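You operate a simulated robot arm through the tools that you are given. There is no shell and no other tool. Be economical: measure what you need, move in short steps, check, and stop when the job is done.

You run a simulated two-armed robot. Do the job below in one go: nothing can be reset, and whatever is moved stays where it is left.

## Task
On the top of the machine table, fold the wiping rag in half.
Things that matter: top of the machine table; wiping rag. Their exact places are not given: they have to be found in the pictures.

It is judged by the outcome, as a careful person would: the job done as asked, and still so three seconds after it is handed in. It fails if anything else is knocked over, pushed out of place, dropped, spilled or broken. Flat cloth is picked up by pressing the open fingertips on it (5 to 10 N) and closing them slowly along it; thin cloth reads only 2 to 8 mm in the jaws.

## Robot
Two 7-joint arms with two-finger parallel grippers on one trunk, on a base that drives. Base frame: it is fixed to the floor where the robot stands at the start and does not move with it; the origin is under the middle of the robot, x ahead of it, y to its left, z up; the surface under the hand at the start is at about z = 0.7. Units: m, degrees, N and s.
The left shoulder is at the start at [0.03, 0.119, 0.86], the right one opposite. With the tool pointing down near the work surface each hand reaches from about 0.28 to 0.68 m from the robot's upright axis, wherever it stands, measured 20 degrees to its own side. Places, roughly: top of the machine table [0.7, -0.1, 0.7]. Payload 3.43 kg a hand.
The TCP of each hand is the grasp point between the finger pads, 0.03 m short of the fingertips. In the tool frame z runs along the fingers and y along their closing line. The gripper opens to 0.094 m. The fingers are 0.028 m wide and 0.01 m thick; the gripper's body (0.05 by 0.096 m) begins 0.055 m behind the TCP.
Orientation is that of the tool frame in the base frame, as a unit quaternion [x, y, z, w]. With the fingers straight down and closing along the base's y, the tool's x points along the base's -x, its y along +y and its z along -z.

## Interface
- The arms move only by the tool drive_tool. It takes "left_steps", "right_steps" or both (then of equal length, played together; a hand with none holds still); each is a list of rows, each an object of numbers (a shift or turn left out is 0, a gripper value left out holds the last): "tx", "ty", "tz": the shift along the tool's x, y, z in m; "rx", "ry", "rz": the turn, a rotation vector about the tool's x, y, z in degrees; "jaw": the closure in counts, from 0 (fully open) to 255 (shut). In form: [{"tx": .., "ty": .., "tz": .., "rx": .., "ry": .., "rz": .., "jaw": ..}, ...]. A call has 1 to 20 rows; each row shifts and turns the commanded pose from where the row before left it, along the tool's axes as they then stand. Rows are played at 5 a second. More than 0.05 m and 8.6 degrees between two rows, or a gripper value outside its range, and nothing of the call is played. A pose out of reach is approached as far as the arm can. The call stops where the force on the tool passes 40 N (or 10 N more than at its start, if that is more) or the arm is blocked; 0.2 s more then pass. Each finger travels about 0.072 m/s and halts on what it meets, pressing with about 25 N; the grip force reading is that of the motor and also rises with nothing between the fingers. The clock runs only during rows and for 0.2 s after the last one: add rows that do not move to give the fingers time. It gives the time, the measured TCP pose, the force on the tool (base axes), the opening and the grip force at its end, in the units of the frame above (readings bear some noise), with the torque about the TCP (base axes, N m) and any sound that the robot's microphone picked up.
- Cameras (640 x 400 px; columns grow to the right, rows downward): "scene" is now at [0.0305, -0.0031, 1.5496]; the picture's right is [-0.04, -1.00, 0.00], its down [-0.90, 0.03, -0.43] and it looks along [0.43, -0.02, -0.90] (base axes); focal length 277 px, centre (320, 200). "left" rides on the left gripper at [0.076, -0.014, -0.102] in its tool frame; the picture's right is [0.18, 0.98, 0.00], its down [-0.75, 0.14, -0.64] and it looks along [-0.63, 0.12, 0.77] (tool axes); focal length 243 px, centre (320, 200). "right" rides on the right gripper at [0.076, 0.014, -0.102] in its tool frame; the picture's right is [-0.18, 0.98, 0.00], its down [-0.75, -0.14, -0.64] and it looks along [-0.63, -0.12, 0.77] (tool axes); focal length 243 px, centre (320, 200).
- snapshot(camera): a new picture of that camera. The clock stands still meanwhile.
- lift_body(by): slides the trunk up (or, below 0, down) by that many m; the arms and the scene camera ride with it, the base frame stays. It gives what a move gives, with no picture.
- drive_base(legs): drives the robot by 1 to 6 legs, each [ahead, turn to the left] in m and degrees, along the robot's own axes; the way and the turn of a leg run together, so that a leg with both is an arc; at most 1.5 m and 180 degrees a leg. The arms and the cameras ride along, it lands a little off, and it stops where it bumps. It gives what a move gives.
- turn_head(pan, tilt): turns the head with the scene camera to pan (to the left, within 143 degrees either way) and tilt (down, from -29 to 69), counted from straight ahead of the robot. It gives what a move gives.
- point_at(camera, pixels): for up to 12 pixels [column, row] of the newest picture of that camera ("zoom" is the newest enlarged one), the place [x, y, z] in the base frame of the surface seen there, good to about 0.002 m. The clock stands still meanwhile.
- close_up(camera, box): a new picture of the part [left, top, right, bottom] of that camera's present view, enlarged. The clock stands still meanwhile.
- job_done(): hands the job in; it is judged then, once.

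Go step by step. Measure first, check grasps and placings, and put right what went wrong. The budget is 80 turns and 70 pictures, counting those below and the enlarged ones. Unless the task says otherwise, let go and move clear before handing in, and close with one line.

The tools are called after "Call:" by a JSON object that holds its "method" and its "body". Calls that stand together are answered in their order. drive_tool: Moves the arms, as the interface text tells. Its arguments: {"type":"object","properties":{"left_steps":{"type":"array"},"right_steps":{"type":"array"}},"required":[]} The other tools are called the same way: lift_body (by) slides the trunk up or down; drive_base (legs) drives the base; turn_head (pan, tilt) turns the head that bears the scene camera; snapshot (camera) takes a picture; point_at (camera, pixels) gives the place of the surface under pixels of a picture; close_up (camera, box) takes an enlarged picture of a part of a camera's view; job_done () hands the job in.

At the start:

```text
time_s: 0.0
left_eef_pos: [0.4518, 0.1535, 0.8574]
left_ee_rot: [0.0, 1.0, 0.0, 0.001]
left_wrist_force: [0.7, -0.2, -0.3]
left_ft_torque: [0.01, 0.01, 0.02]
left_opening: 0.0941
left_gripper_force: 0.0
right_eef_pos: [0.38, -0.2012, 0.8687]
right_ee_rot: [0.0, 1.0, 0.0, 0.0]
right_wrist_force: [0.1, 0.0, -0.9]
right_ft_torque: [-0.01, -0.02, 0.0]
right_opening: 0.0941
right_gripper_force: 0.1
trunk travel left (down, up): [-0.125, 0.285]
robot x, y, heading: [-0.0015, -0.001, 0.4]
head pan, tilt: [-2.1, 64.7]
```

scene: 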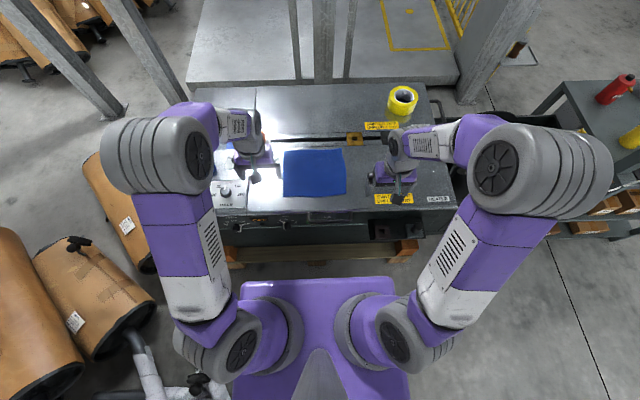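
right: 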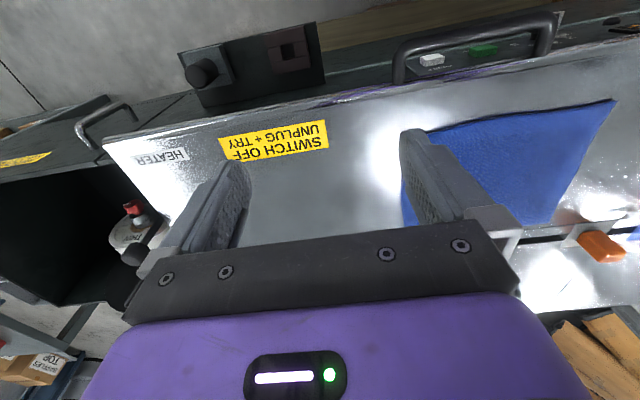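
left: 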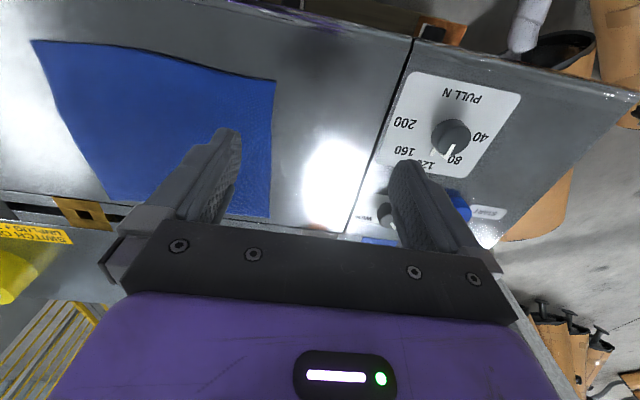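

The blue rag lies at scene pixels about (283,150)-(346,197). I zoom in on it to measure its corners.

Call:
{"method": "close_up", "body": {"camera": "scene", "box": [240, 125, 400, 225]}}

```text
4.00 times, centred on (320, 175) of scene
```

zoom: 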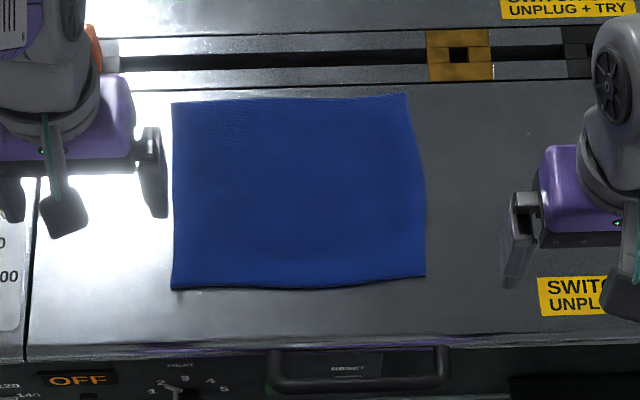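

Call:
{"method": "point_at", "body": {"camera": "zoom", "pixels": [[175, 105], [403, 97], [422, 272], [175, 285], [300, 190], [300, 281], [423, 200], [175, 200], [300, 315], [470, 200], [300, 100], [60, 300]]}}

```text
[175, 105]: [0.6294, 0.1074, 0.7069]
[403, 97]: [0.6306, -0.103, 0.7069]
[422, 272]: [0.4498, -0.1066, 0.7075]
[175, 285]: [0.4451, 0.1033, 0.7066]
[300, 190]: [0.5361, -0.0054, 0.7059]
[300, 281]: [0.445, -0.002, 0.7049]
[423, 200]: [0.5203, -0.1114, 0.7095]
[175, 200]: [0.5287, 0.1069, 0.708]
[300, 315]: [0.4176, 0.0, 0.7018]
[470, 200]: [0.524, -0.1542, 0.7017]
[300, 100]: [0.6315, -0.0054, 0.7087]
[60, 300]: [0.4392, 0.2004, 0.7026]
```

The rag spans x 0.447–0.63 and y about ±0.105, with its top near z 0.706. I'll pinch the near edge by both corners and carry it over to the far edge, so first I bring both hands above the near corners with the jaws partly closed.

Call:
{"method": "drive_tool", "body": {"left_steps": [{"tx": -0.001, "ty": -0.0153, "tz": 0.0184, "jaw": 150}, {"tx": -0.001, "ty": -0.0153, "tz": 0.0184}, {"tx": -0.001, "ty": -0.0153, "tz": 0.0184}, {"tx": -0.001, "ty": -0.0153, "tz": 0.0184}, {"tx": -0.001, "ty": -0.0153, "tz": 0.0184}, {}], "right_steps": [{"tx": -0.0158, "ty": 0.0242, "tz": 0.0208, "jaw": 150}, {"tx": -0.0158, "ty": 0.0242, "tz": 0.0208}, {"tx": -0.0158, "ty": 0.0242, "tz": 0.0208}, {"tx": -0.0158, "ty": 0.0242, "tz": 0.0208}, {"tx": -0.0158, "ty": 0.0242, "tz": 0.0208}, {}]}}

Call:
{"method": "snapshot", "body": {"camera": "left"}}

Call:
{"method": "snapshot", "body": {"camera": "right"}}

```text
time_s: 1.4
left_eef_pos: [0.4572, 0.0788, 0.7666]
left_ee_rot: [0.0, 1.0, 0.001, 0.0]
left_wrist_force: [0.4, 0.5, -0.7]
left_ft_torque: [0.0, 0.01, 0.01]
left_opening: 0.0389
left_gripper_force: 0.0
right_eef_pos: [0.4614, -0.0809, 0.7647]
right_ee_rot: [0.0, 1.0, 0.0, 0.0]
right_wrist_force: [0.6, -0.1, 0.2]
right_ft_torque: [-0.01, 0.01, -0.01]
right_opening: 0.0388
right_gripper_force: 0.1
trunk travel left (down, up): [-0.125, 0.285]
robot x, y, heading: [0.0011, 0.0016, -0.2]
head pan, tilt: [-2.1, 64.7]
```

```text
65 pictures are left
```

left: 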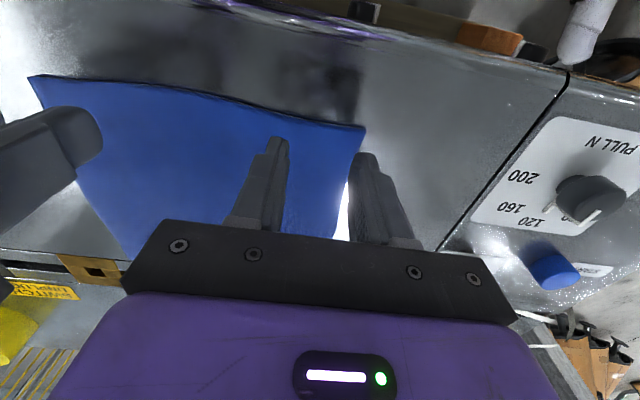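

```text
64 pictures are left
```

right: 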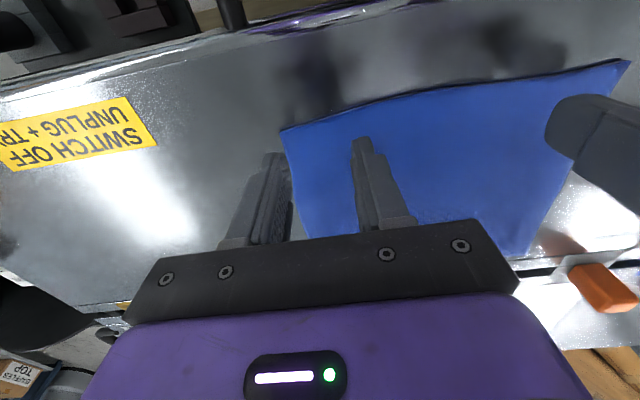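

The outer fingers sit right at the side edges, so I shift both hands inward by 12 mm and lower towards contact.

Call:
{"method": "drive_tool", "body": {"left_steps": [{"ty": -0.012}, {"tz": 0.012}, {"tz": 0.011}, {"tz": 0.003}, {}, {}], "right_steps": [{"ty": 0.012}, {"tz": 0.012}, {"tz": 0.011}, {"tz": 0.002}, {}, {}]}}

Call:
{"method": "snapshot", "body": {"camera": "left"}}

Call:
{"method": "snapshot", "body": {"camera": "right"}}

```text
time_s: 2.8
left_eef_pos: [0.4551, 0.067, 0.7402]
left_ee_rot: [0.0, 1.0, 0.0, -0.001]
left_wrist_force: [0.5, 0.6, -0.2]
left_ft_torque: [-0.02, 0.0, -0.02]
left_opening: 0.0386
left_gripper_force: 0.0
right_eef_pos: [0.4582, -0.0687, 0.74]
right_ee_rot: [0.0, 1.0, 0.0, 0.0]
right_wrist_force: [-0.2, -0.1, -0.8]
right_ft_torque: [0.01, -0.02, -0.01]
right_opening: 0.0386
right_gripper_force: 0.1
trunk travel left (down, up): [-0.125, 0.285]
robot x, y, heading: [0.0023, 0.0021, -0.1]
head pan, tilt: [-2.1, 64.7]
```

```text
63 pictures are left
```

left: 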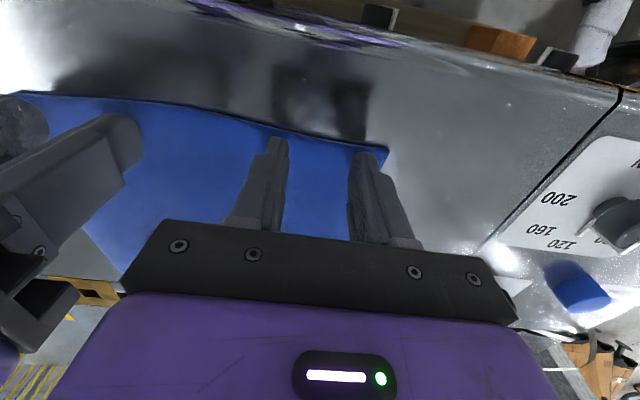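

```text
62 pictures are left
```

right: 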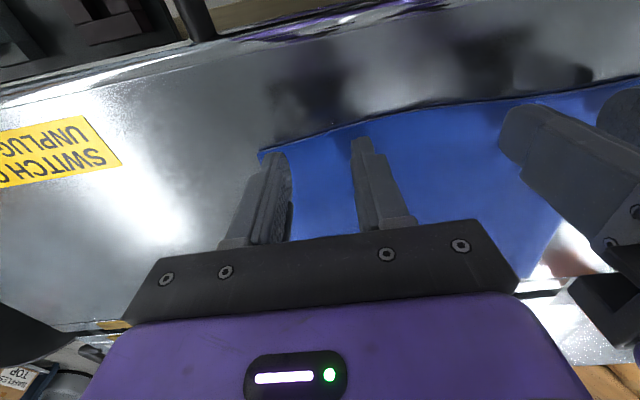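

Both finger pairs are over the cloth's near corners, with the tips about 4 mm above it. I press down in small steps.

Call:
{"method": "drive_tool", "body": {"left_steps": [{"tz": 0.002}, {"tz": 0.002}, {"tz": 0.001}, {"tz": 0.001}, {}], "right_steps": [{"tz": 0.002}, {"tz": 0.002}, {"tz": 0.001}, {"tz": 0.001}, {}]}}

```text
time_s: 4.0
left_eef_pos: [0.4568, 0.0662, 0.7329]
left_ee_rot: [0.0, 1.0, -0.001, 0.001]
left_wrist_force: [0.8, -0.1, 4.3]
left_ft_torque: [0.0, -0.05, -0.01]
left_opening: 0.0386
left_gripper_force: 0.1
right_eef_pos: [0.4584, -0.069, 0.7341]
right_ee_rot: [0.0, 1.0, 0.0, 0.0]
right_wrist_force: [-0.3, -0.3, 1.8]
right_ft_torque: [-0.01, -0.01, -0.03]
right_opening: 0.0387
right_gripper_force: 0.1
trunk travel left (down, up): [-0.125, 0.285]
robot x, y, heading: [0.0013, 0.0006, 0.3]
head pan, tilt: [-2.1, 64.7]
```

Light contact: 4.3 N on the left and 1.8 N on the right. I press a bit more, then close slowly.

Call:
{"method": "drive_tool", "body": {"left_steps": [{"tz": 0.001}, {}, {"jaw": 165}, {"jaw": 175}, {"jaw": 185}, {"jaw": 195}, {"jaw": 205}, {"jaw": 215}, {"jaw": 225}, {"jaw": 235}, {"jaw": 245}, {"jaw": 255}, {}, {}], "right_steps": [{"tz": 0.002}, {}, {"jaw": 165}, {"jaw": 175}, {"jaw": 185}, {"jaw": 195}, {"jaw": 205}, {"jaw": 215}, {"jaw": 225}, {"jaw": 235}, {"jaw": 245}, {"jaw": 255}, {}, {}]}}

Call:
{"method": "snapshot", "body": {"camera": "left"}}

Call:
{"method": "snapshot", "body": {"camera": "right"}}

```text
time_s: 7.0
left_eef_pos: [0.4549, 0.0662, 0.7328]
left_ee_rot: [0.0, 1.0, -0.001, 0.001]
left_wrist_force: [0.9, -13.9, 9.5]
left_ft_torque: [-0.42, -0.13, -0.07]
left_opening: 0.0048
left_gripper_force: 25.1
right_eef_pos: [0.4583, -0.0679, 0.7331]
right_ee_rot: [0.0, 1.0, 0.001, 0.002]
right_wrist_force: [0.8, 12.5, 23.9]
right_ft_torque: [0.48, -0.13, 0.06]
right_opening: 0.0
right_gripper_force: 24.8
trunk travel left (down, up): [-0.125, 0.285]
robot x, y, heading: [0.0039, 0.0004, -0.1]
head pan, tilt: [-2.1, 64.7]
```

```text
61 pictures are left
```

left: 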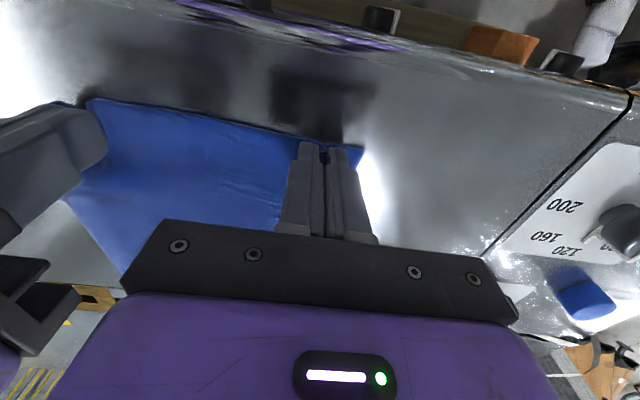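

```text
60 pictures are left
```

right: 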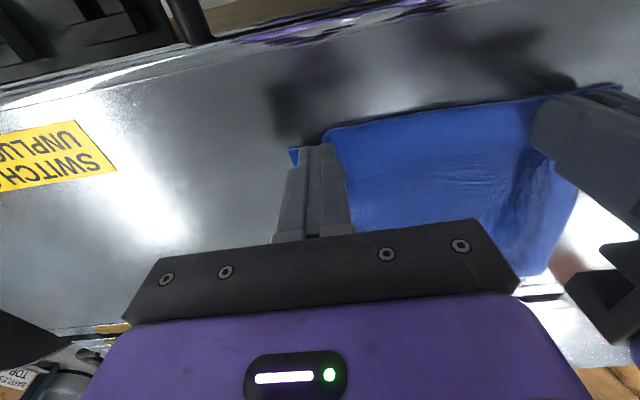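

The left hand reads 4.8 mm, so it holds cloth. The right reads 0 and slipped. I lift the right hand, reopen, check the cloth, and retry.

Call:
{"method": "drive_tool", "body": {"right_steps": [{"tz": -0.01}, {"tz": -0.01, "jaw": 150}, {}, {}, {}]}}

Call:
{"method": "snapshot", "body": {"camera": "right"}}

```text
time_s: 8.2
left_eef_pos: [0.4563, 0.0668, 0.7333]
left_ee_rot: [0.0, 1.0, 0.001, 0.001]
left_wrist_force: [0.7, 3.4, 21.0]
left_ft_torque: [0.15, -0.2, 0.0]
left_opening: 0.0038
left_gripper_force: 25.0
right_eef_pos: [0.458, -0.0689, 0.7516]
right_ee_rot: [0.0, 1.0, 0.0, 0.001]
right_wrist_force: [-0.4, -0.5, 1.0]
right_ft_torque: [0.0, 0.02, 0.02]
right_opening: 0.0387
right_gripper_force: 0.1
trunk travel left (down, up): [-0.125, 0.285]
robot x, y, heading: [-0.0002, -0.0003, -0.3]
head pan, tilt: [-2.1, 64.7]
```

```text
59 pictures are left
```

right: 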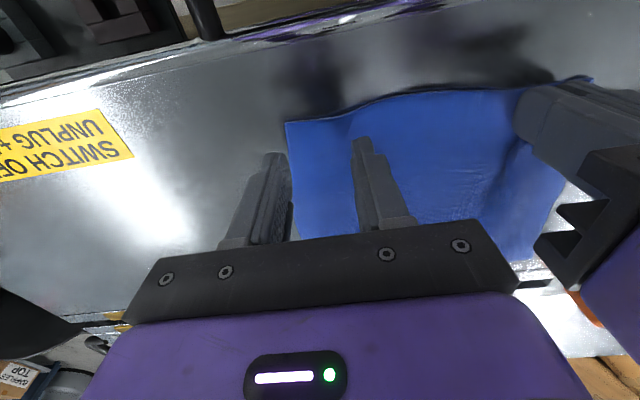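

The cloth is free of the right hand. I measure its near-right corner.

Call:
{"method": "point_at", "body": {"camera": "right", "pixels": [[289, 125], [325, 125], [370, 108], [297, 180], [420, 150], [470, 100], [505, 180]]}}

```text
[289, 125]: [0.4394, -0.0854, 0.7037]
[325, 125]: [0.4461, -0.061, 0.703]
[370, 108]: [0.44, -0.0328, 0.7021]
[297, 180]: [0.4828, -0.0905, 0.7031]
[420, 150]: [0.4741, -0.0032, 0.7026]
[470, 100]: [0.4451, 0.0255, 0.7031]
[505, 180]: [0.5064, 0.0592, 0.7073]
```

The right corner is now at about (0.437, −0.088). I recentre the right hand at y≈−0.055, x≈0.451 and press gently.

Call:
{"method": "drive_tool", "body": {"right_steps": [{"tx": 0.006, "ty": 0.013}, {"tz": 0.01}, {"tz": 0.006}, {"tz": 0.001}, {"tz": 0.001}, {}, {}]}}

```text
time_s: 9.8
left_eef_pos: [0.4562, 0.0661, 0.7327]
left_ee_rot: [0.001, 1.0, 0.0, 0.001]
left_wrist_force: [1.6, 3.7, 20.1]
left_ft_torque: [0.16, -0.23, 0.0]
left_opening: 0.004
left_gripper_force: 25.2
right_eef_pos: [0.4514, -0.0553, 0.7348]
right_ee_rot: [0.0, 1.0, 0.0, 0.002]
right_wrist_force: [-0.2, 0.1, 1.6]
right_ft_torque: [0.02, -0.03, -0.01]
right_opening: 0.0389
right_gripper_force: 0.0
trunk travel left (down, up): [-0.125, 0.285]
robot x, y, heading: [-0.0003, 0.0032, -0.1]
head pan, tilt: [-2.1, 64.7]
```

Call:
{"method": "drive_tool", "body": {"right_steps": [{"tz": 0.001}, {}, {}]}}

```text
time_s: 10.6
left_eef_pos: [0.4542, 0.0668, 0.7327]
left_ee_rot: [0.0, 1.0, 0.001, 0.001]
left_wrist_force: [2.8, 3.0, 20.4]
left_ft_torque: [0.14, -0.2, 0.05]
left_opening: 0.0041
left_gripper_force: 25.1
right_eef_pos: [0.4518, -0.0558, 0.7346]
right_ee_rot: [-0.001, 1.0, -0.001, 0.001]
right_wrist_force: [0.5, 0.6, 5.4]
right_ft_torque: [0.02, 0.0, 0.02]
right_opening: 0.0384
right_gripper_force: 0.0
trunk travel left (down, up): [-0.125, 0.285]
robot x, y, heading: [0.0032, -0.0008, -0.2]
head pan, tilt: [-2.1, 64.7]
```

The right hand now presses with 5.4 N. I add a touch more and close slowly.

Call:
{"method": "drive_tool", "body": {"right_steps": [{"tz": 0.0005}, {"jaw": 158}, {"jaw": 166}, {"jaw": 174}, {"jaw": 182}, {"jaw": 190}, {"jaw": 198}, {"jaw": 206}, {"jaw": 214}, {"jaw": 222}, {"jaw": 230}, {"jaw": 238}, {"jaw": 246}, {"jaw": 255}, {}, {}]}}

Call:
{"method": "snapshot", "body": {"camera": "right"}}

```text
time_s: 14.0
left_eef_pos: [0.4546, 0.0644, 0.7335]
left_ee_rot: [0.001, 1.0, -0.001, 0.001]
left_wrist_force: [-1.6, -16.7, 14.9]
left_ft_torque: [-0.45, -0.07, -0.07]
left_opening: 0.0043
left_gripper_force: 24.7
right_eef_pos: [0.4516, -0.0546, 0.7337]
right_ee_rot: [0.0, 1.0, 0.001, 0.0]
right_wrist_force: [0.4, 18.5, 8.6]
right_ft_torque: [0.56, -0.04, 0.08]
right_opening: 0.0047
right_gripper_force: 25.0
trunk travel left (down, up): [-0.125, 0.285]
robot x, y, heading: [-0.0008, 0.0015, -0.3]
head pan, tilt: [-2.1, 64.7]
```

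```text
58 pictures are left
```

right: 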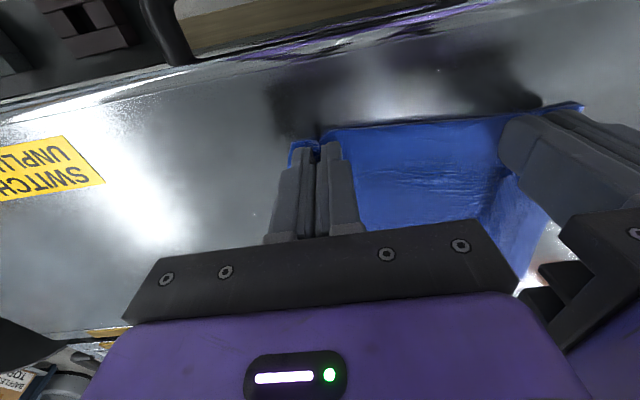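

Both jaws now hold cloth: 4.3 mm left and 4.7 mm right. I lift 4 cm, easing the hands slightly together to relieve the tension, and look.

Call:
{"method": "drive_tool", "body": {"left_steps": [{"ty": -0.002, "tz": -0.005}, {"tz": -0.01, "ty": -0.001}, {"tz": -0.012}, {"tz": -0.013}, {}], "right_steps": [{"ty": 0.002, "tz": -0.005}, {"tz": -0.01, "ty": 0.001}, {"tz": -0.012}, {"tz": -0.013}, {}]}}

Call:
{"method": "close_up", "body": {"camera": "scene", "box": [240, 125, 400, 225]}}

Call:
{"method": "snapshot", "body": {"camera": "left"}}

```text
time_s: 15.2
left_eef_pos: [0.4548, 0.0642, 0.774]
left_ee_rot: [-0.001, 1.0, 0.0, 0.0]
left_wrist_force: [0.1, -7.0, 0.5]
left_ft_torque: [-0.19, 0.04, -0.06]
left_opening: 0.0045
left_gripper_force: 24.6
right_eef_pos: [0.4526, -0.0521, 0.7713]
right_ee_rot: [-0.001, 1.0, 0.0, 0.0]
right_wrist_force: [0.0, 8.0, -0.5]
right_ft_torque: [0.24, 0.01, 0.03]
right_opening: 0.0042
right_gripper_force: 25.2
trunk travel left (down, up): [-0.125, 0.285]
robot x, y, heading: [-0.0007, 0.0004, 0.0]
head pan, tilt: [-2.1, 64.7]
```

```text
4.00 times, centred on (320, 175) of scene
```

zoom: 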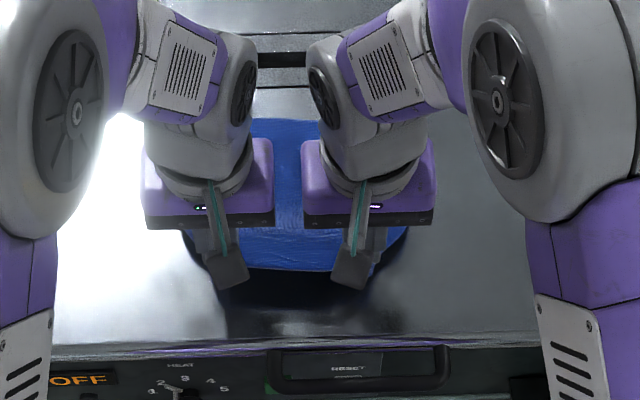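

```text
56 pictures are left
```

left: 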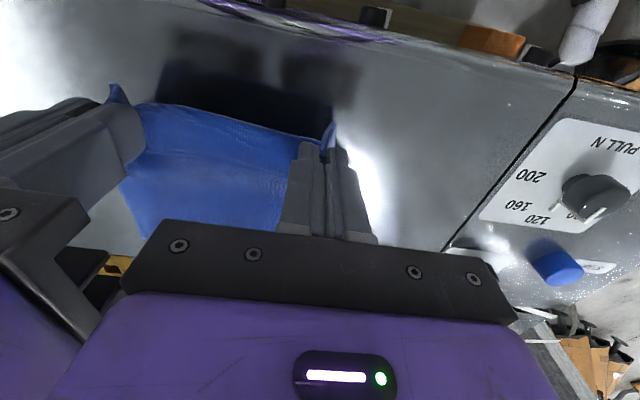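

Both hands hold, but each pinches about 28 mm of the edge, which would leave a turned-back flap after folding. I set it down, release, and will regrasp only the very edge with tilted fingers.

Call:
{"method": "drive_tool", "body": {"left_steps": [{"tx": 0.002, "tz": 0.012}, {"tx": 0.002, "tz": 0.012}, {"tz": 0.012, "ty": 0.001}, {"jaw": 235}, {"jaw": 215}, {"jaw": 195}, {"jaw": 175}, {"jaw": 150}, {"tz": -0.02}, {"tz": -0.025}, {"ry": -8, "tz": -0.01}, {"ry": -8}, {"ry": -8}, {"ry": -8}, {}], "right_steps": [{"tx": 0.002, "tz": 0.012}, {"tx": 0.002, "tz": 0.012}, {"tz": 0.012, "ty": -0.001}, {"jaw": 235}, {"jaw": 215}, {"jaw": 195}, {"jaw": 175}, {"jaw": 150}, {"tz": -0.02}, {"tz": -0.025}, {"ry": -8, "tz": -0.01}, {"ry": -8}, {"ry": -8}, {"ry": -8}, {}]}}

Call:
{"method": "snapshot", "body": {"camera": "left"}}

Call:
{"method": "snapshot", "body": {"camera": "right"}}

Call:
{"method": "close_up", "body": {"camera": "scene", "box": [240, 125, 400, 225]}}

```text
time_s: 18.6
left_eef_pos: [0.4585, 0.0972, 0.7903]
left_ee_rot: [-0.046, 0.961, 0.001, 0.272]
left_wrist_force: [-0.8, -0.1, 0.6]
left_ft_torque: [0.01, 0.0, 0.01]
left_opening: 0.0387
left_gripper_force: 0.0
right_eef_pos: [0.4563, -0.0854, 0.7912]
right_ee_rot: [0.045, 0.961, 0.001, 0.273]
right_wrist_force: [0.1, -0.1, 0.5]
right_ft_torque: [-0.02, -0.01, 0.01]
right_opening: 0.0387
right_gripper_force: 0.0
trunk travel left (down, up): [-0.125, 0.285]
robot x, y, heading: [-0.0015, -0.0011, -0.3]
head pan, tilt: [-2.1, 64.7]
stopped in row 15 (left hand): the arm was blocked; the commanded pose is now the measured one
```

```text
55 pictures are left
```

left: 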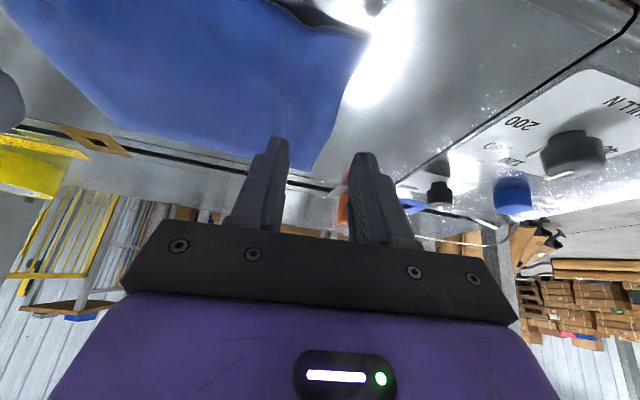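

```text
54 pictures are left
```

right: 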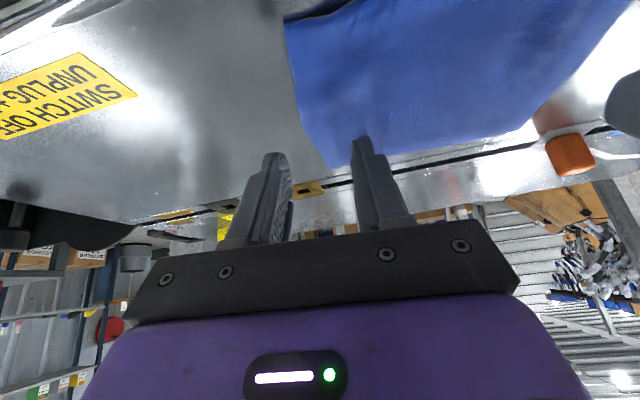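

```text
4.00 times, centred on (320, 175) of scene
```

zoom: 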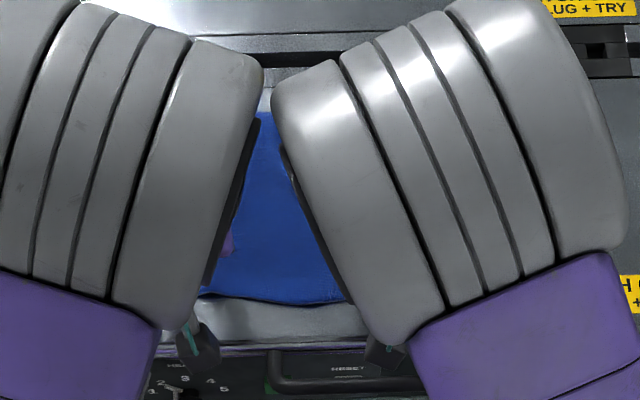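

The tilt made the forearms swing together and touch. I undo the tilt, with the hands slightly apart, and correct the small yaw.

Call:
{"method": "drive_tool", "body": {"left_steps": [{"ry": 8, "ty": 0.008}, {"ry": 8}, {"ry": 8}, {"ry": 7.6}, {"rz": 5}, {}], "right_steps": [{"ry": 8, "ty": -0.008}, {"ry": 8}, {"ry": 8}, {"ry": 7.6}, {"rz": -5}, {}]}}

Call:
{"method": "close_up", "body": {"camera": "scene", "box": [240, 125, 400, 225]}}

Call:
{"method": "snapshot", "body": {"camera": "left"}}

Call:
{"method": "snapshot", "body": {"camera": "right"}}

```text
time_s: 20.0
left_eef_pos: [0.4575, 0.1049, 0.7893]
left_ee_rot: [-0.001, 1.0, -0.01, 0.0]
left_wrist_force: [-0.1, -0.1, 0.4]
left_ft_torque: [0.01, -0.01, 0.01]
left_opening: 0.0388
left_gripper_force: 0.0
right_eef_pos: [0.4549, -0.0932, 0.7903]
right_ee_rot: [-0.001, 1.0, 0.012, 0.001]
right_wrist_force: [-0.3, -0.4, 0.0]
right_ft_torque: [0.03, 0.01, 0.01]
right_opening: 0.0386
right_gripper_force: 0.0
trunk travel left (down, up): [-0.125, 0.285]
robot x, y, heading: [0.0009, -0.0042, 0.0]
head pan, tilt: [-2.1, 64.7]
```

```text
4.00 times, centred on (320, 175) of scene
```

zoom: 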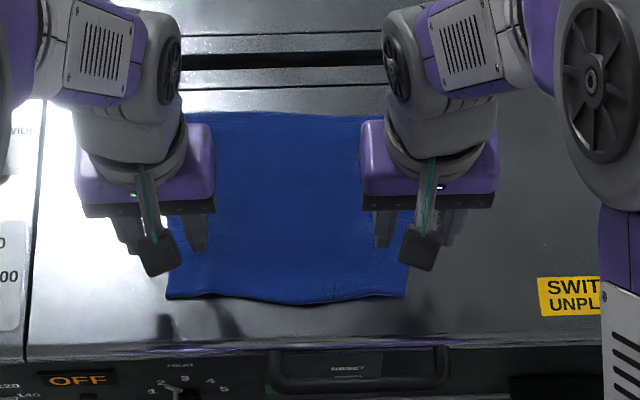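

```text
51 pictures are left
```

left: 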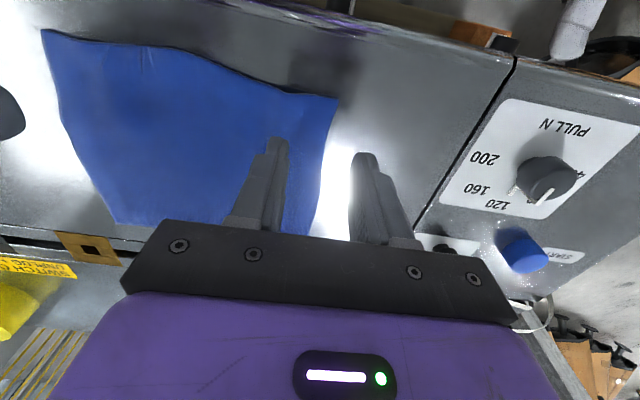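

```text
50 pictures are left
```

right: 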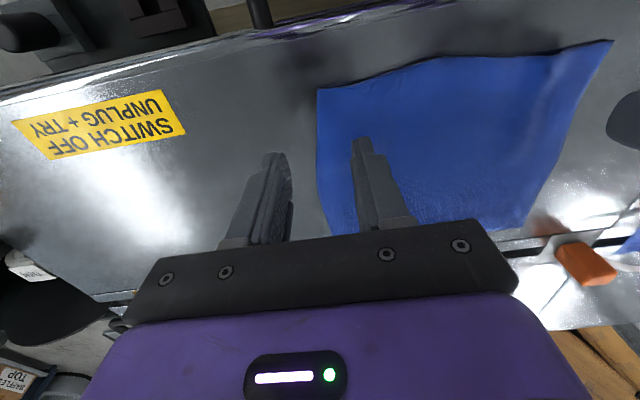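

The cloth is flat again. I measure its corners and edges.

Call:
{"method": "point_at", "body": {"camera": "left", "pixels": [[335, 100], [282, 90], [200, 58], [44, 33], [62, 120], [110, 215]]}}

Call:
{"method": "point_at", "body": {"camera": "right", "pixels": [[320, 92], [370, 83], [420, 65], [610, 44], [575, 120], [530, 220]]}}

Call:
{"method": "point_at", "body": {"camera": "zoom", "pixels": [[170, 295], [404, 293], [290, 300], [230, 115], [290, 115], [350, 117], [210, 290]]}}

```text
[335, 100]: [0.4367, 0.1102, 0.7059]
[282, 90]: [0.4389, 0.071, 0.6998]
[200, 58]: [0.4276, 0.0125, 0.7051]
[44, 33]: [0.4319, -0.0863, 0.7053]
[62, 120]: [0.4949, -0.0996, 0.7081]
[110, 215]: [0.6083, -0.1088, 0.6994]
```

```text
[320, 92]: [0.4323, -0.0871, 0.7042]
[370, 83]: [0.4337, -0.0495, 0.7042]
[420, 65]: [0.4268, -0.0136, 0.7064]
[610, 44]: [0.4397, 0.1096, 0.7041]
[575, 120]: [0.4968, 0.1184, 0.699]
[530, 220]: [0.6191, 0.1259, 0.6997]
```

```text
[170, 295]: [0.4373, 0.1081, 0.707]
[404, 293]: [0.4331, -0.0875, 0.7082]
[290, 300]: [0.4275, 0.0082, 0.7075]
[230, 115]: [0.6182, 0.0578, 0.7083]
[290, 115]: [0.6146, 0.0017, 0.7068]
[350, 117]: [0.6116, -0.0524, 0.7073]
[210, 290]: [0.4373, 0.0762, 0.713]
```

Near edge is at x≈0.437 (left) and 0.433 (right). I place the fingers so only about 12 mm overlaps the edge, and lower to just above the cloth.

Call:
{"method": "drive_tool", "body": {"left_steps": [{"tx": 0.0225, "ty": -0.029}, {"tz": 0.025}, {"tz": 0.024}, {"tz": 0.004}, {"tz": 0.001}, {}, {}], "right_steps": [{"tx": 0.024, "ty": 0.038}, {"tz": 0.025}, {"tz": 0.025}, {"tz": 0.004}, {"tz": 0.001}, {}, {}]}}

Call:
{"method": "snapshot", "body": {"camera": "left"}}

Call:
{"method": "snapshot", "body": {"camera": "right"}}

```text
time_s: 21.6
left_eef_pos: [0.4347, 0.0753, 0.7341]
left_ee_rot: [0.0, 1.0, -0.011, 0.0]
left_wrist_force: [0.4, 0.1, -0.5]
left_ft_torque: [0.02, 0.0, 0.0]
left_opening: 0.0386
left_gripper_force: 0.0
right_eef_pos: [0.4316, -0.0521, 0.7373]
right_ee_rot: [0.0, 1.0, 0.012, 0.002]
right_wrist_force: [0.2, 0.1, -0.6]
right_ft_torque: [0.03, -0.01, -0.03]
right_opening: 0.0388
right_gripper_force: 0.1
trunk travel left (down, up): [-0.125, 0.285]
robot x, y, heading: [0.0061, 0.0013, 0.1]
head pan, tilt: [-2.1, 64.7]
```

```text
49 pictures are left
```

left: 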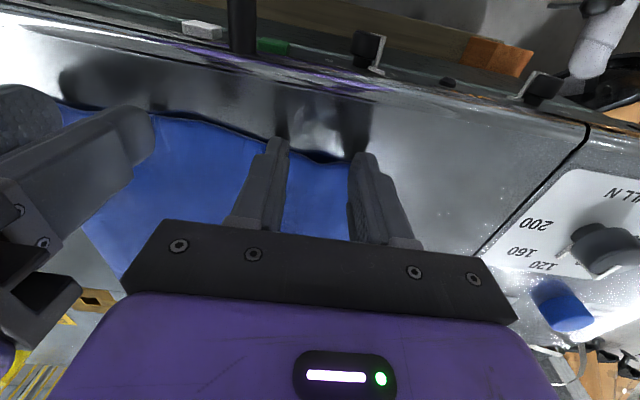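

```text
48 pictures are left
```

right: 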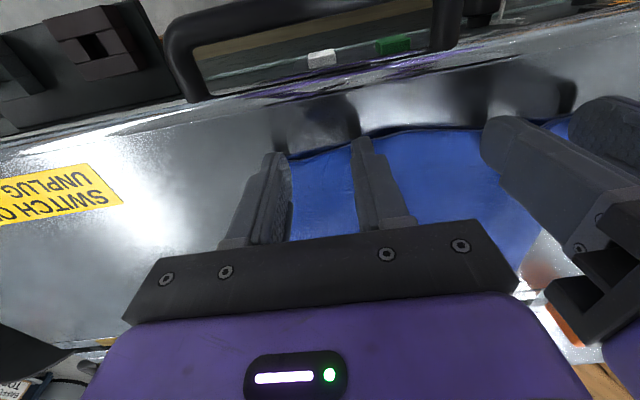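

The outer fingers are right at the side edges again, so I shift both inward slightly and then press lightly.

Call:
{"method": "drive_tool", "body": {"left_steps": [{"tz": -0.003, "ty": -0.007}, {"tz": 0.003}, {"tz": 0.001}, {"tz": 0.001}, {}, {}], "right_steps": [{"tz": -0.003, "ty": 0.006}, {"tz": 0.003}, {"tz": 0.001}, {"tz": 0.001}, {}, {}]}}

Call:
{"method": "snapshot", "body": {"camera": "left"}}

```text
time_s: 23.0
left_eef_pos: [0.4349, 0.0678, 0.7346]
left_ee_rot: [0.0, 1.0, -0.01, 0.001]
left_wrist_force: [0.0, 0.0, 1.8]
left_ft_torque: [0.02, -0.04, 0.03]
left_opening: 0.039
left_gripper_force: 0.1
right_eef_pos: [0.4312, -0.0476, 0.7356]
right_ee_rot: [0.0, 1.0, 0.012, 0.003]
right_wrist_force: [-0.3, 1.3, 1.3]
right_ft_torque: [0.03, 0.01, 0.0]
right_opening: 0.0387
right_gripper_force: 0.1
trunk travel left (down, up): [-0.125, 0.285]
robot x, y, heading: [-0.0021, 0.001, 0.0]
head pan, tilt: [-2.1, 64.7]
```

```text
47 pictures are left
```

left: 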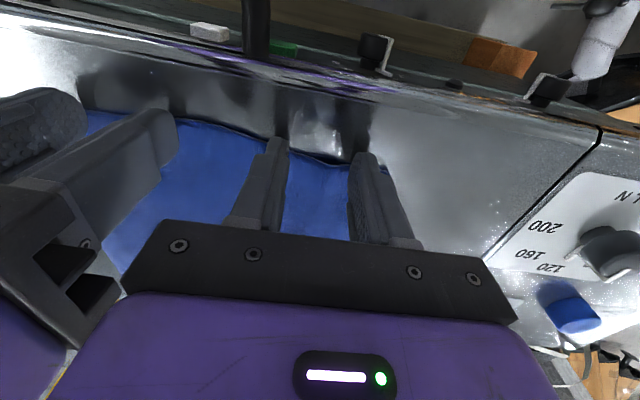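

Light contact again at 1–2 N. I press another 1–1.5 mm and check the force.

Call:
{"method": "drive_tool", "body": {"left_steps": [{"tz": 0.001}, {"tz": 0.0005}, {}, {}], "right_steps": [{"tz": 0.001}, {"tz": 0.0005}, {}, {}]}}

```text
time_s: 24.0
left_eef_pos: [0.4352, 0.0673, 0.733]
left_ee_rot: [-0.001, 1.0, -0.01, 0.001]
left_wrist_force: [0.0, 1.3, 6.7]
left_ft_torque: [0.13, -0.07, 0.01]
left_opening: 0.039
left_gripper_force: 0.1
right_eef_pos: [0.4313, -0.0463, 0.7325]
right_ee_rot: [0.0, 1.0, 0.012, 0.001]
right_wrist_force: [-1.0, -1.7, 7.7]
right_ft_torque: [-0.14, -0.03, 0.0]
right_opening: 0.039
right_gripper_force: 0.3
trunk travel left (down, up): [-0.125, 0.285]
robot x, y, heading: [-0.0005, 0.0021, -0.2]
head pan, tilt: [-2.1, 64.7]
```

The presses are 6.7 and 7.7 N, so I close both slowly.

Call:
{"method": "drive_tool", "body": {"left_steps": [{"jaw": 158}, {"jaw": 166}, {"jaw": 174}, {"jaw": 182}, {"jaw": 190}, {"jaw": 198}, {"jaw": 206}, {"jaw": 214}, {"jaw": 222}, {"jaw": 230}, {"jaw": 238}, {"jaw": 246}, {"jaw": 255}, {}, {}], "right_steps": [{"jaw": 158}, {"jaw": 166}, {"jaw": 174}, {"jaw": 182}, {"jaw": 190}, {"jaw": 198}, {"jaw": 206}, {"jaw": 214}, {"jaw": 222}, {"jaw": 230}, {"jaw": 238}, {"jaw": 246}, {"jaw": 255}, {}, {}]}}

Call:
{"method": "snapshot", "body": {"camera": "left"}}

Call:
{"method": "snapshot", "body": {"camera": "right"}}

```text
time_s: 27.2
left_eef_pos: [0.435, 0.0666, 0.733]
left_ee_rot: [0.0, 1.0, -0.012, 0.001]
left_wrist_force: [-0.4, -3.3, 5.0]
left_ft_torque: [-0.11, 0.0, -0.06]
left_opening: 0.0036
left_gripper_force: 24.1
right_eef_pos: [0.4318, -0.0466, 0.7332]
right_ee_rot: [0.0, 1.0, 0.012, 0.002]
right_wrist_force: [0.0, 3.5, 5.8]
right_ft_torque: [0.06, -0.07, 0.02]
right_opening: 0.0041
right_gripper_force: 25.4
trunk travel left (down, up): [-0.125, 0.285]
robot x, y, heading: [-0.0004, 0.0042, 0.0]
head pan, tilt: [-2.1, 64.7]
```

```text
46 pictures are left
```

left: 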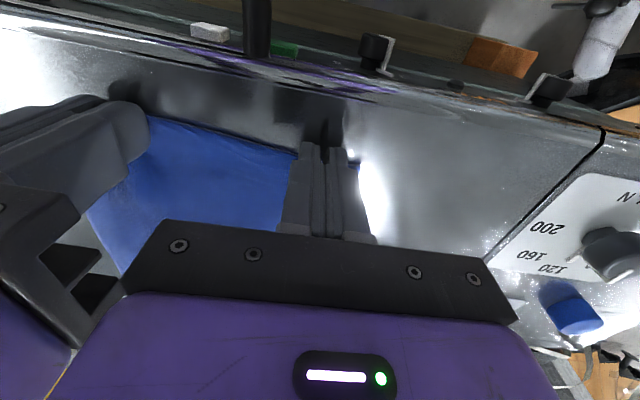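

```text
45 pictures are left
```

right: 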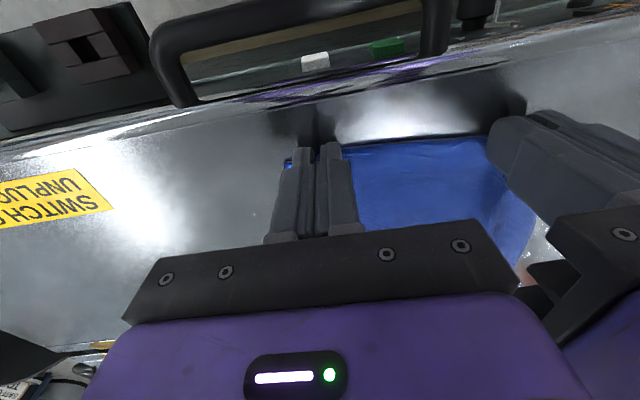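

Both edges are pinched by their last ~12 mm (3.6 and 4.1 mm). I swing the edge up along the first half of an arc.

Call:
{"method": "drive_tool", "body": {"left_steps": [{"tx": -0.0028, "tz": -0.0215}, {"tx": -0.0083, "tz": -0.02}, {"tx": -0.0132, "tz": -0.0172}, {"tx": -0.0172, "tz": -0.0132}, {"tx": -0.02, "tz": -0.008}, {"tx": -0.0215, "tz": -0.003}, {}], "right_steps": [{"tx": -0.0028, "tz": -0.0215}, {"tx": -0.0083, "tz": -0.02}, {"tx": -0.0132, "tz": -0.0172}, {"tx": -0.0172, "tz": -0.0132}, {"tx": -0.02, "tz": -0.008}, {"tx": -0.0215, "tz": -0.003}, {}]}}

Call:
{"method": "snapshot", "body": {"camera": "left"}}

Call:
{"method": "close_up", "body": {"camera": "scene", "box": [240, 125, 400, 225]}}

```text
time_s: 28.8
left_eef_pos: [0.517, 0.0689, 0.8172]
left_ee_rot: [0.0, 1.0, -0.012, 0.0]
left_wrist_force: [0.3, -6.6, -0.1]
left_ft_torque: [-0.25, 0.02, -0.11]
left_opening: 0.0037
left_gripper_force: 25.1
right_eef_pos: [0.5138, -0.0494, 0.817]
right_ee_rot: [-0.001, 1.0, 0.013, 0.001]
right_wrist_force: [1.2, 6.7, 0.4]
right_ft_torque: [0.25, 0.0, 0.05]
right_opening: 0.0039
right_gripper_force: 25.0
trunk travel left (down, up): [-0.125, 0.285]
robot x, y, heading: [-0.0006, 0.0018, -0.3]
head pan, tilt: [-2.1, 64.7]
```

```text
44 pictures are left
```

left: 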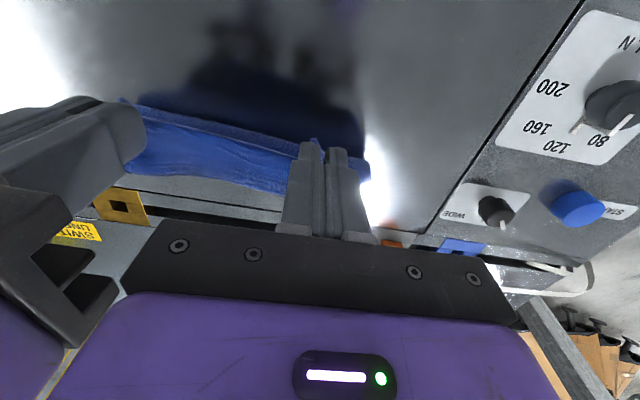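

```text
4.00 times, centred on (320, 175) of scene
```

zoom: 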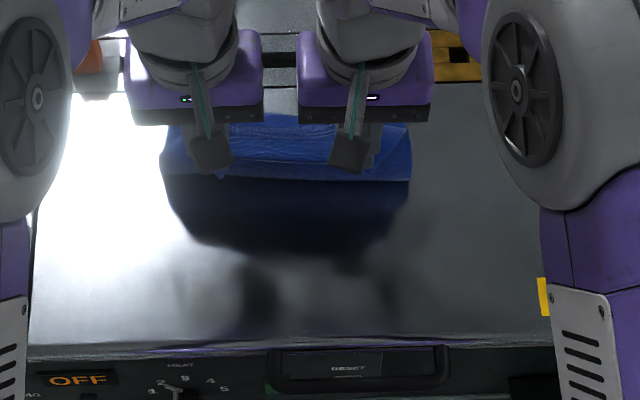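

The cloth stands up cleanly and its far edge has not moved. I now tilt the palms forward a little so the edge turns over.

Call:
{"method": "drive_tool", "body": {"left_steps": [{"ry": 8, "tx": -0.006}, {"ry": 8, "tx": -0.008}, {"ry": 8, "tx": -0.008}, {}], "right_steps": [{"ry": 8, "tx": -0.006}, {"ry": 8, "tx": -0.008}, {"ry": 8, "tx": -0.008}, {}]}}

Call:
{"method": "snapshot", "body": {"camera": "scene"}}

```text
time_s: 29.8
left_eef_pos: [0.5388, 0.0688, 0.8132]
left_ee_rot: [0.002, 0.978, -0.011, -0.207]
left_wrist_force: [-0.3, -4.7, 0.4]
left_ft_torque: [-0.18, 0.0, 0.01]
left_opening: 0.0036
left_gripper_force: 25.0
right_eef_pos: [0.5353, -0.047, 0.8131]
right_ee_rot: [-0.003, 0.978, 0.012, -0.207]
right_wrist_force: [-0.1, 5.3, 0.1]
right_ft_torque: [0.2, -0.03, -0.02]
right_opening: 0.0039
right_gripper_force: 25.2
trunk travel left (down, up): [-0.125, 0.285]
robot x, y, heading: [0.0024, 0.0038, 0.1]
head pan, tilt: [-2.1, 64.7]
```

```text
42 pictures are left
```

scene: 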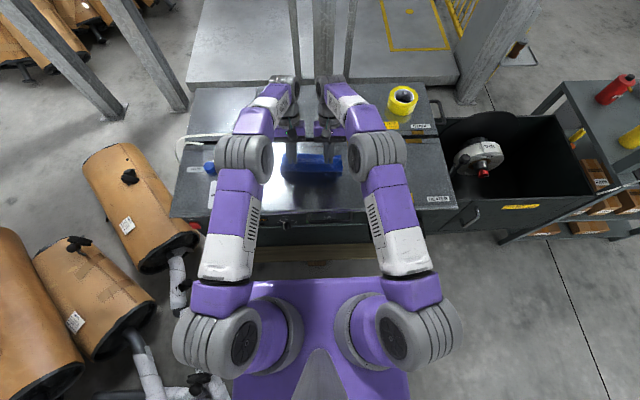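

The tilt is fine. I continue the arc forward and down towards the far edge.

Call:
{"method": "drive_tool", "body": {"left_steps": [{"tx": -0.02, "tz": -0.0019}, {"tx": -0.0198, "tz": 0.0033}, {"tx": -0.0183, "tz": 0.0083}, {"tx": -0.0147, "tz": 0.0119}, {}], "right_steps": [{"tx": -0.02, "tz": -0.0019}, {"tx": -0.0198, "tz": 0.0033}, {"tx": -0.0183, "tz": 0.0083}, {"tx": -0.0147, "tz": 0.0119}, {}]}}

Call:
{"method": "close_up", "body": {"camera": "scene", "box": [240, 100, 400, 200]}}

Call:
{"method": "snapshot", "body": {"camera": "left"}}

```text
time_s: 31.0
left_eef_pos: [0.5618, 0.0702, 0.7806]
left_ee_rot: [0.003, 0.978, -0.014, -0.208]
left_wrist_force: [-0.6, -23.9, 0.9]
left_ft_torque: [-0.82, -0.02, 0.04]
left_opening: 0.0042
left_gripper_force: 24.6
left hand out of reach, approached as far as the arm can: row 2, 3, 4
right_eef_pos: [0.5582, -0.0528, 0.7824]
right_ee_rot: [-0.004, 0.978, 0.015, -0.206]
right_wrist_force: [0.6, 23.9, -0.6]
right_ft_torque: [0.8, -0.04, -0.08]
right_opening: 0.0042
right_gripper_force: 25.1
right hand out of reach, approached as far as the arm can: row 2, 3, 4
trunk travel left (down, up): [-0.125, 0.285]
robot x, y, heading: [0.0021, -0.0032, 0.1]
head pan, tilt: [-2.1, 64.7]
```

```text
4.00 times, centred on (320, 150) of scene
```

zoom: 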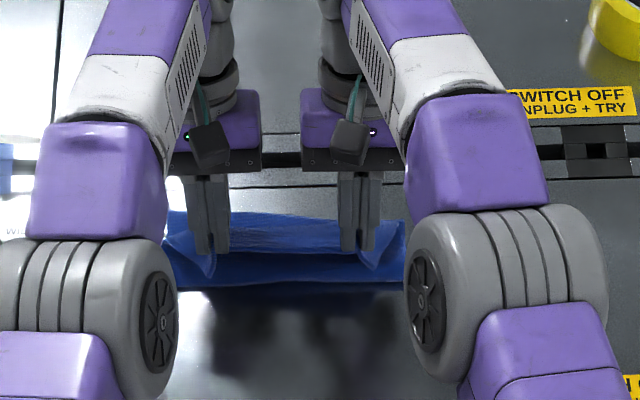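

```text
40 pictures are left
```

left: 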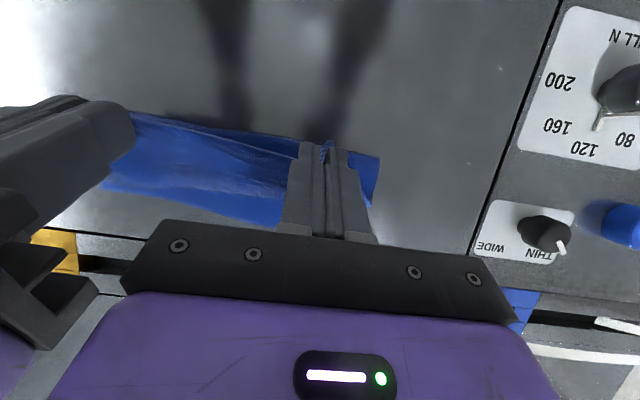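

The arms are at the limit of reach with this tilt. I check whether there is floor room to drive the base forward a few centimetres.

Call:
{"method": "point_at", "body": {"camera": "scene", "pixels": [[320, 281], [260, 283], [380, 280], [320, 240], [320, 255], [300, 268], [270, 250], [400, 262], [250, 215], [400, 215], [320, 215]]}}

Call:
{"method": "snapshot", "body": {"camera": "scene"}}

```text
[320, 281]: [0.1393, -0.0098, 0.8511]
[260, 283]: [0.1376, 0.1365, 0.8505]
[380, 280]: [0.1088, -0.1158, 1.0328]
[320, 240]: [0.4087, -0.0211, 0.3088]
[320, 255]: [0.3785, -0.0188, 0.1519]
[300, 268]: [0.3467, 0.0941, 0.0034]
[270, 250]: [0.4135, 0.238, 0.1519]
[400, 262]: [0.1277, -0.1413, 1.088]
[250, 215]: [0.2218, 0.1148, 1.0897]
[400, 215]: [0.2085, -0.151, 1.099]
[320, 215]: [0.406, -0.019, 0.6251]
```

```text
39 pictures are left
```

scene: 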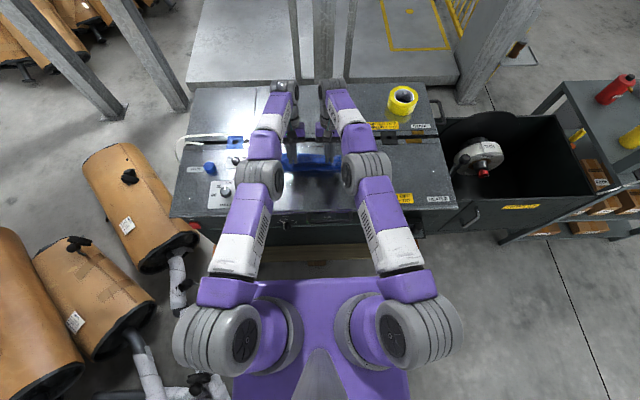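

There is at least 7 cm of floor clearance ahead of the base. I pull the command back within reach, then drive 4.5 cm ahead, which also carries the edge forward as wanted.

Call:
{"method": "drive_tool", "body": {"left_steps": [{"tx": 0.02}, {"tx": 0.02}, {}], "right_steps": [{"tx": 0.02}, {"tx": 0.02}, {}]}}

Call:
{"method": "drive_base", "body": {"legs": [[0.045, 0]]}}

Call:
{"method": "close_up", "body": {"camera": "scene", "box": [240, 125, 400, 225]}}

```text
time_s: 31.8
left_eef_pos: [0.5239, 0.0688, 0.7943]
left_ee_rot: [0.003, 0.978, -0.014, -0.208]
left_wrist_force: [-1.3, -25.8, 0.4]
left_ft_torque: [-0.86, 0.02, 0.04]
left_opening: 0.0043
left_gripper_force: 25.3
right_eef_pos: [0.52, -0.0543, 0.7983]
right_ee_rot: [-0.003, 0.978, 0.016, -0.207]
right_wrist_force: [0.2, 25.8, -0.6]
right_ft_torque: [0.84, -0.02, -0.12]
right_opening: 0.0046
right_gripper_force: 25.5
trunk travel left (down, up): [-0.125, 0.285]
robot x, y, heading: [0.0008, -0.0025, 0.0]
head pan, tilt: [-2.1, 64.7]
```

```text
time_s: 32.7
left_eef_pos: [0.5687, 0.0702, 0.7947]
left_ee_rot: [0.003, 0.978, -0.015, -0.209]
left_wrist_force: [-0.4, -26.1, -0.4]
left_ft_torque: [-0.87, 0.07, 0.04]
left_opening: 0.0041
left_gripper_force: 24.8
right_eef_pos: [0.5663, -0.0539, 0.7973]
right_ee_rot: [-0.004, 0.978, 0.015, -0.208]
right_wrist_force: [0.8, 25.2, -0.2]
right_ft_torque: [0.85, -0.04, -0.08]
right_opening: 0.0046
right_gripper_force: 25.0
trunk travel left (down, up): [-0.125, 0.285]
robot x, y, heading: [0.0474, -0.0007, 0.2]
head pan, tilt: [-2.1, 64.7]
```

```text
4.00 times, centred on (320, 175) of scene
```

zoom: 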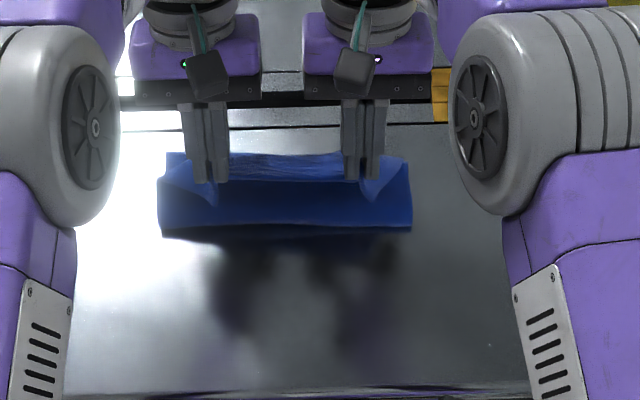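

The base moved fine. I measure where the fold line and far edge are now.

Call:
{"method": "point_at", "body": {"camera": "zoom", "pixels": [[170, 228], [280, 230], [405, 226], [172, 157], [280, 155], [400, 160], [280, 185], [190, 175], [380, 180]]}}

```text
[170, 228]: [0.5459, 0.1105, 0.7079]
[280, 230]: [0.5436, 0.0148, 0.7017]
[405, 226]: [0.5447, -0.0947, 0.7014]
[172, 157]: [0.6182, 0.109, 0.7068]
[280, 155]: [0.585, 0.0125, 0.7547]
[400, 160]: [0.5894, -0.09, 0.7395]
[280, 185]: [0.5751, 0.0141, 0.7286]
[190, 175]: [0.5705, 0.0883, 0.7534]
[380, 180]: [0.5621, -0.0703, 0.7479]
```

The fold stands at x≈0.545 and the far edge is at 0.617. I bring the pinched edge over the far edge and down, easing the sideways tension.

Call:
{"method": "drive_tool", "body": {"left_steps": [{"tx": -0.0187, "tz": 0.0026, "ty": -0.003}, {"tx": -0.0182, "tz": 0.0138, "ty": -0.001}, {"tx": -0.0136, "tz": 0.0181}, {}, {}], "right_steps": [{"tx": -0.0187, "tz": 0.0026, "ty": 0.003}, {"tx": -0.0182, "tz": 0.0138, "ty": 0.001}, {"tx": -0.0136, "tz": 0.0181}, {}, {}]}}

Call:
{"method": "close_up", "body": {"camera": "scene", "box": [240, 125, 400, 225]}}

Call:
{"method": "snapshot", "body": {"camera": "left"}}

```text
time_s: 33.9
left_eef_pos: [0.5989, 0.0616, 0.7433]
left_ee_rot: [0.001, 0.978, -0.015, -0.208]
left_wrist_force: [0.8, 0.1, 1.5]
left_ft_torque: [-0.05, -0.03, 0.01]
left_opening: 0.0035
left_gripper_force: 24.8
right_eef_pos: [0.5982, -0.0487, 0.7445]
right_ee_rot: [-0.003, 0.978, 0.015, -0.207]
right_wrist_force: [0.5, -0.2, 1.8]
right_ft_torque: [0.05, -0.03, 0.01]
right_opening: 0.0039
right_gripper_force: 24.9
trunk travel left (down, up): [-0.125, 0.285]
robot x, y, heading: [0.047, 0.0012, 0.0]
head pan, tilt: [-2.1, 64.7]
```

```text
4.00 times, centred on (320, 175) of scene
```

zoom: 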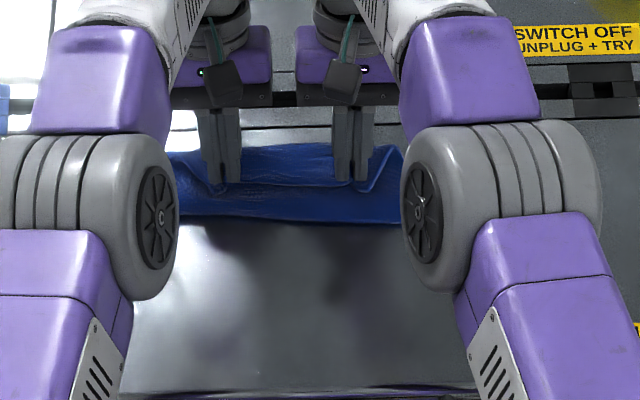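

```text
36 pictures are left
```

left: 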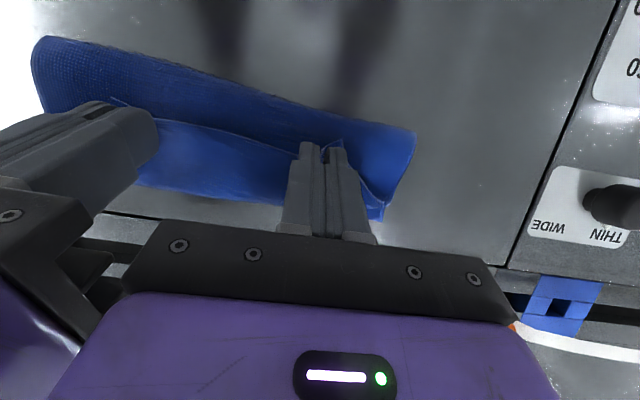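

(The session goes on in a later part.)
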